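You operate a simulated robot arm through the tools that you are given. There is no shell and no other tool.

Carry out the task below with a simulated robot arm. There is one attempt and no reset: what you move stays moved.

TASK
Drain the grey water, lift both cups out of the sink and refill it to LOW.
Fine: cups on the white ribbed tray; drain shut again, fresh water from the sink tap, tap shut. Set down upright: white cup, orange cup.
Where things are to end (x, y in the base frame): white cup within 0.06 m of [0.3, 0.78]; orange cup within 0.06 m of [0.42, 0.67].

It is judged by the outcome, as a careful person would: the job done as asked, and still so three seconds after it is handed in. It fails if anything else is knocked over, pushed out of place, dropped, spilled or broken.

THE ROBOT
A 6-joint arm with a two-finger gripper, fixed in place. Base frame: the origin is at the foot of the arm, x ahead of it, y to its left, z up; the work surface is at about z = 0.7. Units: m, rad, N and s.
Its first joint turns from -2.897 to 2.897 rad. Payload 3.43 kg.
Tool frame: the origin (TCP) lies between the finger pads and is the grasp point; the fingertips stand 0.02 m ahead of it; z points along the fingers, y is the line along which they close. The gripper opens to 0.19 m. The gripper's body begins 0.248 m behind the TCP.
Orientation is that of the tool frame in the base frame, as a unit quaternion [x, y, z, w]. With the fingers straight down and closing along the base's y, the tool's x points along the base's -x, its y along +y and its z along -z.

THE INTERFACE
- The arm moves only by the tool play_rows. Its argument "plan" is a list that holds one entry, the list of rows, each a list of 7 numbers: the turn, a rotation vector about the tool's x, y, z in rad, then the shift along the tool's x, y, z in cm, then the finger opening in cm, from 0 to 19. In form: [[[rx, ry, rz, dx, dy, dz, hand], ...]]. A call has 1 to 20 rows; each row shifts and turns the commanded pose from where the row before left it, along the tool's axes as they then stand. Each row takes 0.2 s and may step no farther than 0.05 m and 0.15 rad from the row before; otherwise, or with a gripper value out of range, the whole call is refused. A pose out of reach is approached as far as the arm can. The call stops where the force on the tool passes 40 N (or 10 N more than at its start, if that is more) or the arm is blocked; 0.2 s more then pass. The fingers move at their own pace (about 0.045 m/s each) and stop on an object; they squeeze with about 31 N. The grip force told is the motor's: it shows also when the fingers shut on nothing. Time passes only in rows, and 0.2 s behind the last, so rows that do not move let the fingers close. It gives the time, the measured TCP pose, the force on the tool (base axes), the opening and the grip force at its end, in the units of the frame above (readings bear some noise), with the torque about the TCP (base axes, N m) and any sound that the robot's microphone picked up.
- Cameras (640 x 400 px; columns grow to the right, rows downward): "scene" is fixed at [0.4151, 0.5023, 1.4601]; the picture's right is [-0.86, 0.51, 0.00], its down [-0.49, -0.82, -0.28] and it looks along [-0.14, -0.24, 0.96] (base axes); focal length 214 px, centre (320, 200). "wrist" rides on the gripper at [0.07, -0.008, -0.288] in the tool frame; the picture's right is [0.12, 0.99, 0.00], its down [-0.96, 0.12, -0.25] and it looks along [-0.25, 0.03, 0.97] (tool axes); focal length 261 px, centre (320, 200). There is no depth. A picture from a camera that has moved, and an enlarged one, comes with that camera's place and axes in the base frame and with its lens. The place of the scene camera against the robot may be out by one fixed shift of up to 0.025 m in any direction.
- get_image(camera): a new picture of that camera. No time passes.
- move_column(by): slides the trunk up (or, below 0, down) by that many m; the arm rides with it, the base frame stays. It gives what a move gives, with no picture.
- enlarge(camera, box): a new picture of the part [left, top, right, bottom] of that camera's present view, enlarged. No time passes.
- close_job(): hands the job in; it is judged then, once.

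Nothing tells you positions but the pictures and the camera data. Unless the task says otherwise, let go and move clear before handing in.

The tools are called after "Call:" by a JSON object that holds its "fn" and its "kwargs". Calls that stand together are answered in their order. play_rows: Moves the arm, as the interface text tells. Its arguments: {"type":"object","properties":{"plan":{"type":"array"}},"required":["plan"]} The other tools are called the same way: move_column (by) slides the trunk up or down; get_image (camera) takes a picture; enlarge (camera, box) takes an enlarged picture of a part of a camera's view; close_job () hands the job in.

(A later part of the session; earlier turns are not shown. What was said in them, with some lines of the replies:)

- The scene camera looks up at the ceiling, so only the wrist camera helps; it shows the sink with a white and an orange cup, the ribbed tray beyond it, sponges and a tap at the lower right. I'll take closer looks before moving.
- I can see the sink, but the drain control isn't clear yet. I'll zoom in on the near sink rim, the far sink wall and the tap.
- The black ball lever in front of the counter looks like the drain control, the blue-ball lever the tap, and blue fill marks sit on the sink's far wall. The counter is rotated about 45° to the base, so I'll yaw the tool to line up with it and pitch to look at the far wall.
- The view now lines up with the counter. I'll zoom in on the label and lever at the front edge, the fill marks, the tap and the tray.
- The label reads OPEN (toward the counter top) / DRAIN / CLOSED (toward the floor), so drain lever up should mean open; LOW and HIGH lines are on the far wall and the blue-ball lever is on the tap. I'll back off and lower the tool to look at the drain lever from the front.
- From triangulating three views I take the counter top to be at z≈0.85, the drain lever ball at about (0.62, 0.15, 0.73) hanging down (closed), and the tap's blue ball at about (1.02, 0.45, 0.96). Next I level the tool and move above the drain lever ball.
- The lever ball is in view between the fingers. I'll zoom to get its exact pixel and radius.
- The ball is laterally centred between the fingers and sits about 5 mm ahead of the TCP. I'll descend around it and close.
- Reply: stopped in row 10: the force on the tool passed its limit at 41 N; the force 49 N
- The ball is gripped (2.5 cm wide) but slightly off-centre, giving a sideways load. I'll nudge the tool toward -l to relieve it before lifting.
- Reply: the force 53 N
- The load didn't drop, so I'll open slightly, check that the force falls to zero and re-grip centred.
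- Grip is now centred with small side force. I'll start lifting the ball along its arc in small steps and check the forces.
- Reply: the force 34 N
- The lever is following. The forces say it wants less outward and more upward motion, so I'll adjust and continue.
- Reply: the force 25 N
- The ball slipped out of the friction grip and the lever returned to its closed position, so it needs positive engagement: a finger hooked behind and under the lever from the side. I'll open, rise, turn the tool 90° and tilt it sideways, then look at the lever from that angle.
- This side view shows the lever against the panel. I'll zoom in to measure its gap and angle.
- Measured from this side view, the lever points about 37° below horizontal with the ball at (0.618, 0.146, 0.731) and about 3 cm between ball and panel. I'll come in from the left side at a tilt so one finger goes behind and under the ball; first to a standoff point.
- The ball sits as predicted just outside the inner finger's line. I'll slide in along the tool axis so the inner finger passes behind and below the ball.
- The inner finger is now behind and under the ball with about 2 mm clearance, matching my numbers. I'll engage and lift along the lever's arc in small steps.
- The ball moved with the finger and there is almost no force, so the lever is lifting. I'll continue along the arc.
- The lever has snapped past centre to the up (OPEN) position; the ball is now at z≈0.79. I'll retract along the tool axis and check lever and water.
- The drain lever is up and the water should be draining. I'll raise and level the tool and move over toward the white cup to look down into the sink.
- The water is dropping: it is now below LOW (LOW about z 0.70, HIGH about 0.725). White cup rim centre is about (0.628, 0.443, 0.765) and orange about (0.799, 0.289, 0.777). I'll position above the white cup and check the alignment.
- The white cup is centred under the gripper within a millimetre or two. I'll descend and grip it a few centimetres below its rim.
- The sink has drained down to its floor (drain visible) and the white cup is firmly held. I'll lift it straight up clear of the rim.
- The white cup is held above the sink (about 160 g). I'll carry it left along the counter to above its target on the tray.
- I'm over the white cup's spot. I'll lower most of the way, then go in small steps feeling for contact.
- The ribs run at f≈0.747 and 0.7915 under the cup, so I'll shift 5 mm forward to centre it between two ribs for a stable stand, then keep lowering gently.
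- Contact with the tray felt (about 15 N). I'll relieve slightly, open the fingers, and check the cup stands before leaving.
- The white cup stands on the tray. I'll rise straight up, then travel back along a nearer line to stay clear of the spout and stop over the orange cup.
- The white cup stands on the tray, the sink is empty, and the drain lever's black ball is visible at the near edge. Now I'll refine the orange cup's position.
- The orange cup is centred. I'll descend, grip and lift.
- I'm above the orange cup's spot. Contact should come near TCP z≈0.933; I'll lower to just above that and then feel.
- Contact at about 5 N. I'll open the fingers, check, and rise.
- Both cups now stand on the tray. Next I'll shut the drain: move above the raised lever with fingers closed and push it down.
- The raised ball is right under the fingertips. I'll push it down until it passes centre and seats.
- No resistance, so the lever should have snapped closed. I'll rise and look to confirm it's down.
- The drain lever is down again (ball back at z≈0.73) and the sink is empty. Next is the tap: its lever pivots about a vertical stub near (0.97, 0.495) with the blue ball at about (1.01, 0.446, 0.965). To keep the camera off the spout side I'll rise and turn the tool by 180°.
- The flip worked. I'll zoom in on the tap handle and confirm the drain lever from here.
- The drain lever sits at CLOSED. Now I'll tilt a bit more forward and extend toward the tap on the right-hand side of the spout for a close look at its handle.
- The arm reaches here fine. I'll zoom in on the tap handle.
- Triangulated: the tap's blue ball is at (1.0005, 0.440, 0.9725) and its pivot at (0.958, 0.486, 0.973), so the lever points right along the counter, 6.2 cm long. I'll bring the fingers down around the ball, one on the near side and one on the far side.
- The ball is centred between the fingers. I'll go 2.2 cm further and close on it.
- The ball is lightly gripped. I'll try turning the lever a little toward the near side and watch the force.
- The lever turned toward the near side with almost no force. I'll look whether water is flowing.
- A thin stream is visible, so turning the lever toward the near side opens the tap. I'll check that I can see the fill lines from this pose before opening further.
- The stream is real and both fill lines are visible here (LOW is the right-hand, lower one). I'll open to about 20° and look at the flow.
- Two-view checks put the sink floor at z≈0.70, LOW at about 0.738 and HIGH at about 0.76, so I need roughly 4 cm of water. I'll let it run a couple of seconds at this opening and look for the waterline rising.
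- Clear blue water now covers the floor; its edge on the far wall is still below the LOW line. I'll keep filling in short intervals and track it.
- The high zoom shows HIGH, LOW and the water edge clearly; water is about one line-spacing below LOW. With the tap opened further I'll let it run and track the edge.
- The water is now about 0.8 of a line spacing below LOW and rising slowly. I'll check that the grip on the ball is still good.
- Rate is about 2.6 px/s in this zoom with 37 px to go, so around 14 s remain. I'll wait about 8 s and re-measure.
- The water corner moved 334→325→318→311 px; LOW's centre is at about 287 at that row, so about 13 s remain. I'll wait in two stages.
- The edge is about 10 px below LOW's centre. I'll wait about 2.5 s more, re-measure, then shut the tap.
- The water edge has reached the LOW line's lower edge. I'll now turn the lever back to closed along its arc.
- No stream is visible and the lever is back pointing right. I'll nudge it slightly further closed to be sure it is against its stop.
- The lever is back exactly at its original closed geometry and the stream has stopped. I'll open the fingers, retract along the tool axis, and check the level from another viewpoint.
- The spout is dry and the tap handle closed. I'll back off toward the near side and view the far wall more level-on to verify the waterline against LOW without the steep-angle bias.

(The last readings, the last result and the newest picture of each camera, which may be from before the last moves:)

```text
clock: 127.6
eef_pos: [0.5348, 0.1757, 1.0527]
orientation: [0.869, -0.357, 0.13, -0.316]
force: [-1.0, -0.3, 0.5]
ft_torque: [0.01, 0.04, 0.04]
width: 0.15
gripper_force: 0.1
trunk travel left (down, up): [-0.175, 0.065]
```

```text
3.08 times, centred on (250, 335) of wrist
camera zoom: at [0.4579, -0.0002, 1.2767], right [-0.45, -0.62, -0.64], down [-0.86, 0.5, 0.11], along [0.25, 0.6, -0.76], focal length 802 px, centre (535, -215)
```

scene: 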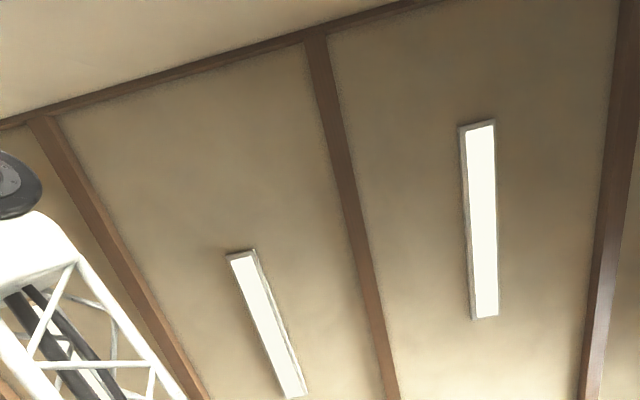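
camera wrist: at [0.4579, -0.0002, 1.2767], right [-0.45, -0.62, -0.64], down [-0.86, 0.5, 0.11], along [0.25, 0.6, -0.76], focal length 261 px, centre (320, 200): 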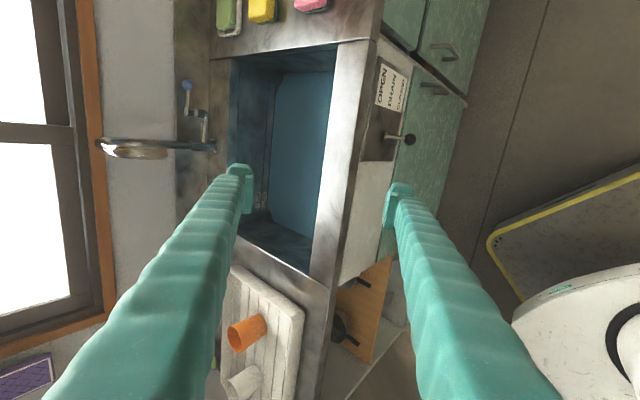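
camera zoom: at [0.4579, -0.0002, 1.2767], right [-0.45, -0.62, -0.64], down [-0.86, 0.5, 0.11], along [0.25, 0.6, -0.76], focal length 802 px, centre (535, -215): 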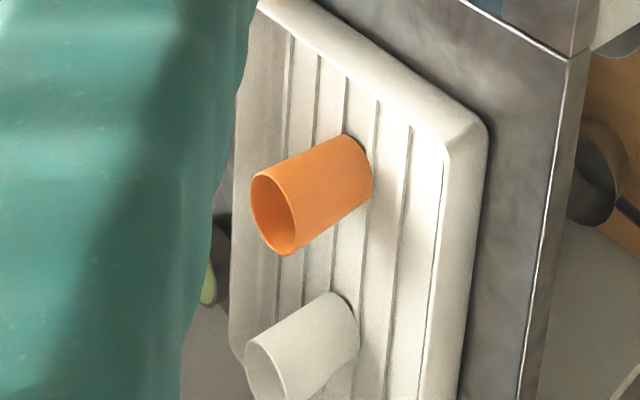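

The waterline sits right at the LOW line (within about 2 mm), the drain lever is at CLOSED, the tap is off and both cups stand upright on the tray. I'll wait a few seconds and confirm the level is stable.

Call:
{"fn": "play_rows", "kwargs": {"plan": [[[0, 0, 0, 0, 0, 0, 15], [0, 0, 0, 0, 0, 0, 15], [0, 0, 0, 0, 0, 0, 15], [0, 0, 0, 0, 0, 0, 15], [0, 0, 0, 0, 0, 0, 15], [0, 0, 0, 0, 0, 0, 15], [0, 0, 0, 0, 0, 0, 15], [0, 0, 0, 0, 0, 0, 15], [0, 0, 0, 0, 0, 0, 15], [0, 0, 0, 0, 0, 0, 15], [0, 0, 0, 0, 0, 0, 15], [0, 0, 0, 0, 0, 0, 15], [0, 0, 0, 0, 0, 0, 15], [0, 0, 0, 0, 0, 0, 15], [0, 0, 0, 0, 0, 0, 15], [0, 0, 0, 0, 0, 0, 15], [0, 0, 0, 0, 0, 0, 15], [0, 0, 0, 0, 0, 0, 15], [0, 0, 0, 0, 0, 0, 15], [0, 0, 0, 0, 0, 0, 15]]]}}

Call:
{"fn": "enlarge", "kwargs": {"camera": "wrist", "box": [250, 180, 290, 220]}}

Call:
{"fn": "enlarge", "kwargs": {"camera": "wrist", "box": [90, 70, 330, 230]}}

```text
clock: 131.8
eef_pos: [0.5347, 0.1762, 1.0517]
orientation: [0.869, -0.358, 0.131, -0.317]
force: [0.4, 0.0, 0.0]
ft_torque: [0.02, 0.03, 0.0]
width: 0.1499
gripper_force: 0.0
trunk travel left (down, up): [-0.175, 0.065]
```

```text
10.00 times, centred on (270, 200) of wrist
camera zoom: at [0.4583, -0.0002, 1.2769], right [-0.45, -0.62, -0.64], down [-0.86, 0.5, 0.11], along [0.25, 0.6, -0.76], focal length 2606 px, centre (820, 200)
```

zoom: 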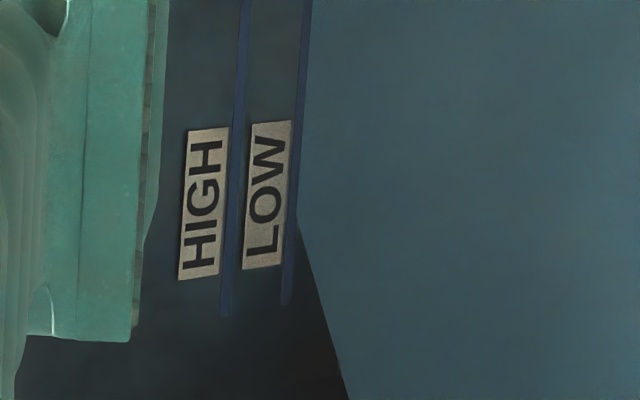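

```text
2.50 times, centred on (210, 150) of wrist
camera zoom: at [0.4583, -0.0002, 1.2769], right [-0.45, -0.62, -0.64], down [-0.86, 0.5, 0.11], along [0.25, 0.6, -0.76], focal length 652 px, centre (595, 325)
```

zoom: 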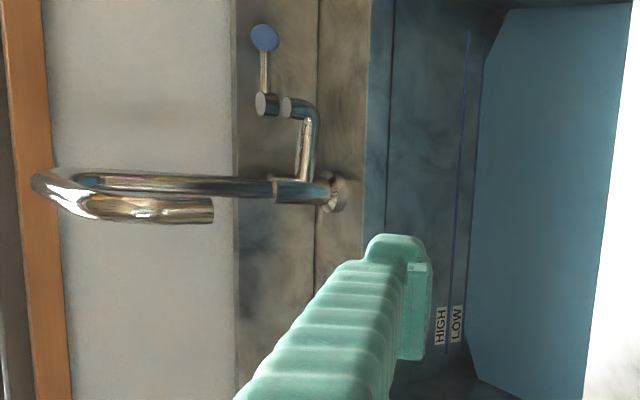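

The water has stayed on LOW for over 4 seconds, the spout is dry, the drain lever is at CLOSED and both cups are upright on the tray. The arm is clear, so I'm handing the job in.

Call:
{"fn": "close_job", "kwargs": {}}

```text
The job is handed in.
```

The job is handed in. The grey water is drained, both cups stand on the tray, and the sink is refilled to LOW with fresh water. I don't have the judge's result.

- **Cups:** the white cup was set down upright at about (0.304, 0.783) and the orange cup at about (0.419, 0.671). Both are within about 5 mm of their targets.
- **Drain:** the lever is back at CLOSED. My first attempt to lift it slipped off the ball, and I then raised it with a finger hooked behind it. The water level held for more than 4 seconds after the refill.
- **Water level:** it sits at the bottom edge of the LOW line, about 2 mm below the line's centre. I did not top it up further.
- **Tap:** the handle is back where it started and no water is coming from the spout.

In the last pictures I saw nothing else moved, knocked over or spilled. The gripper is open and clear of everything.
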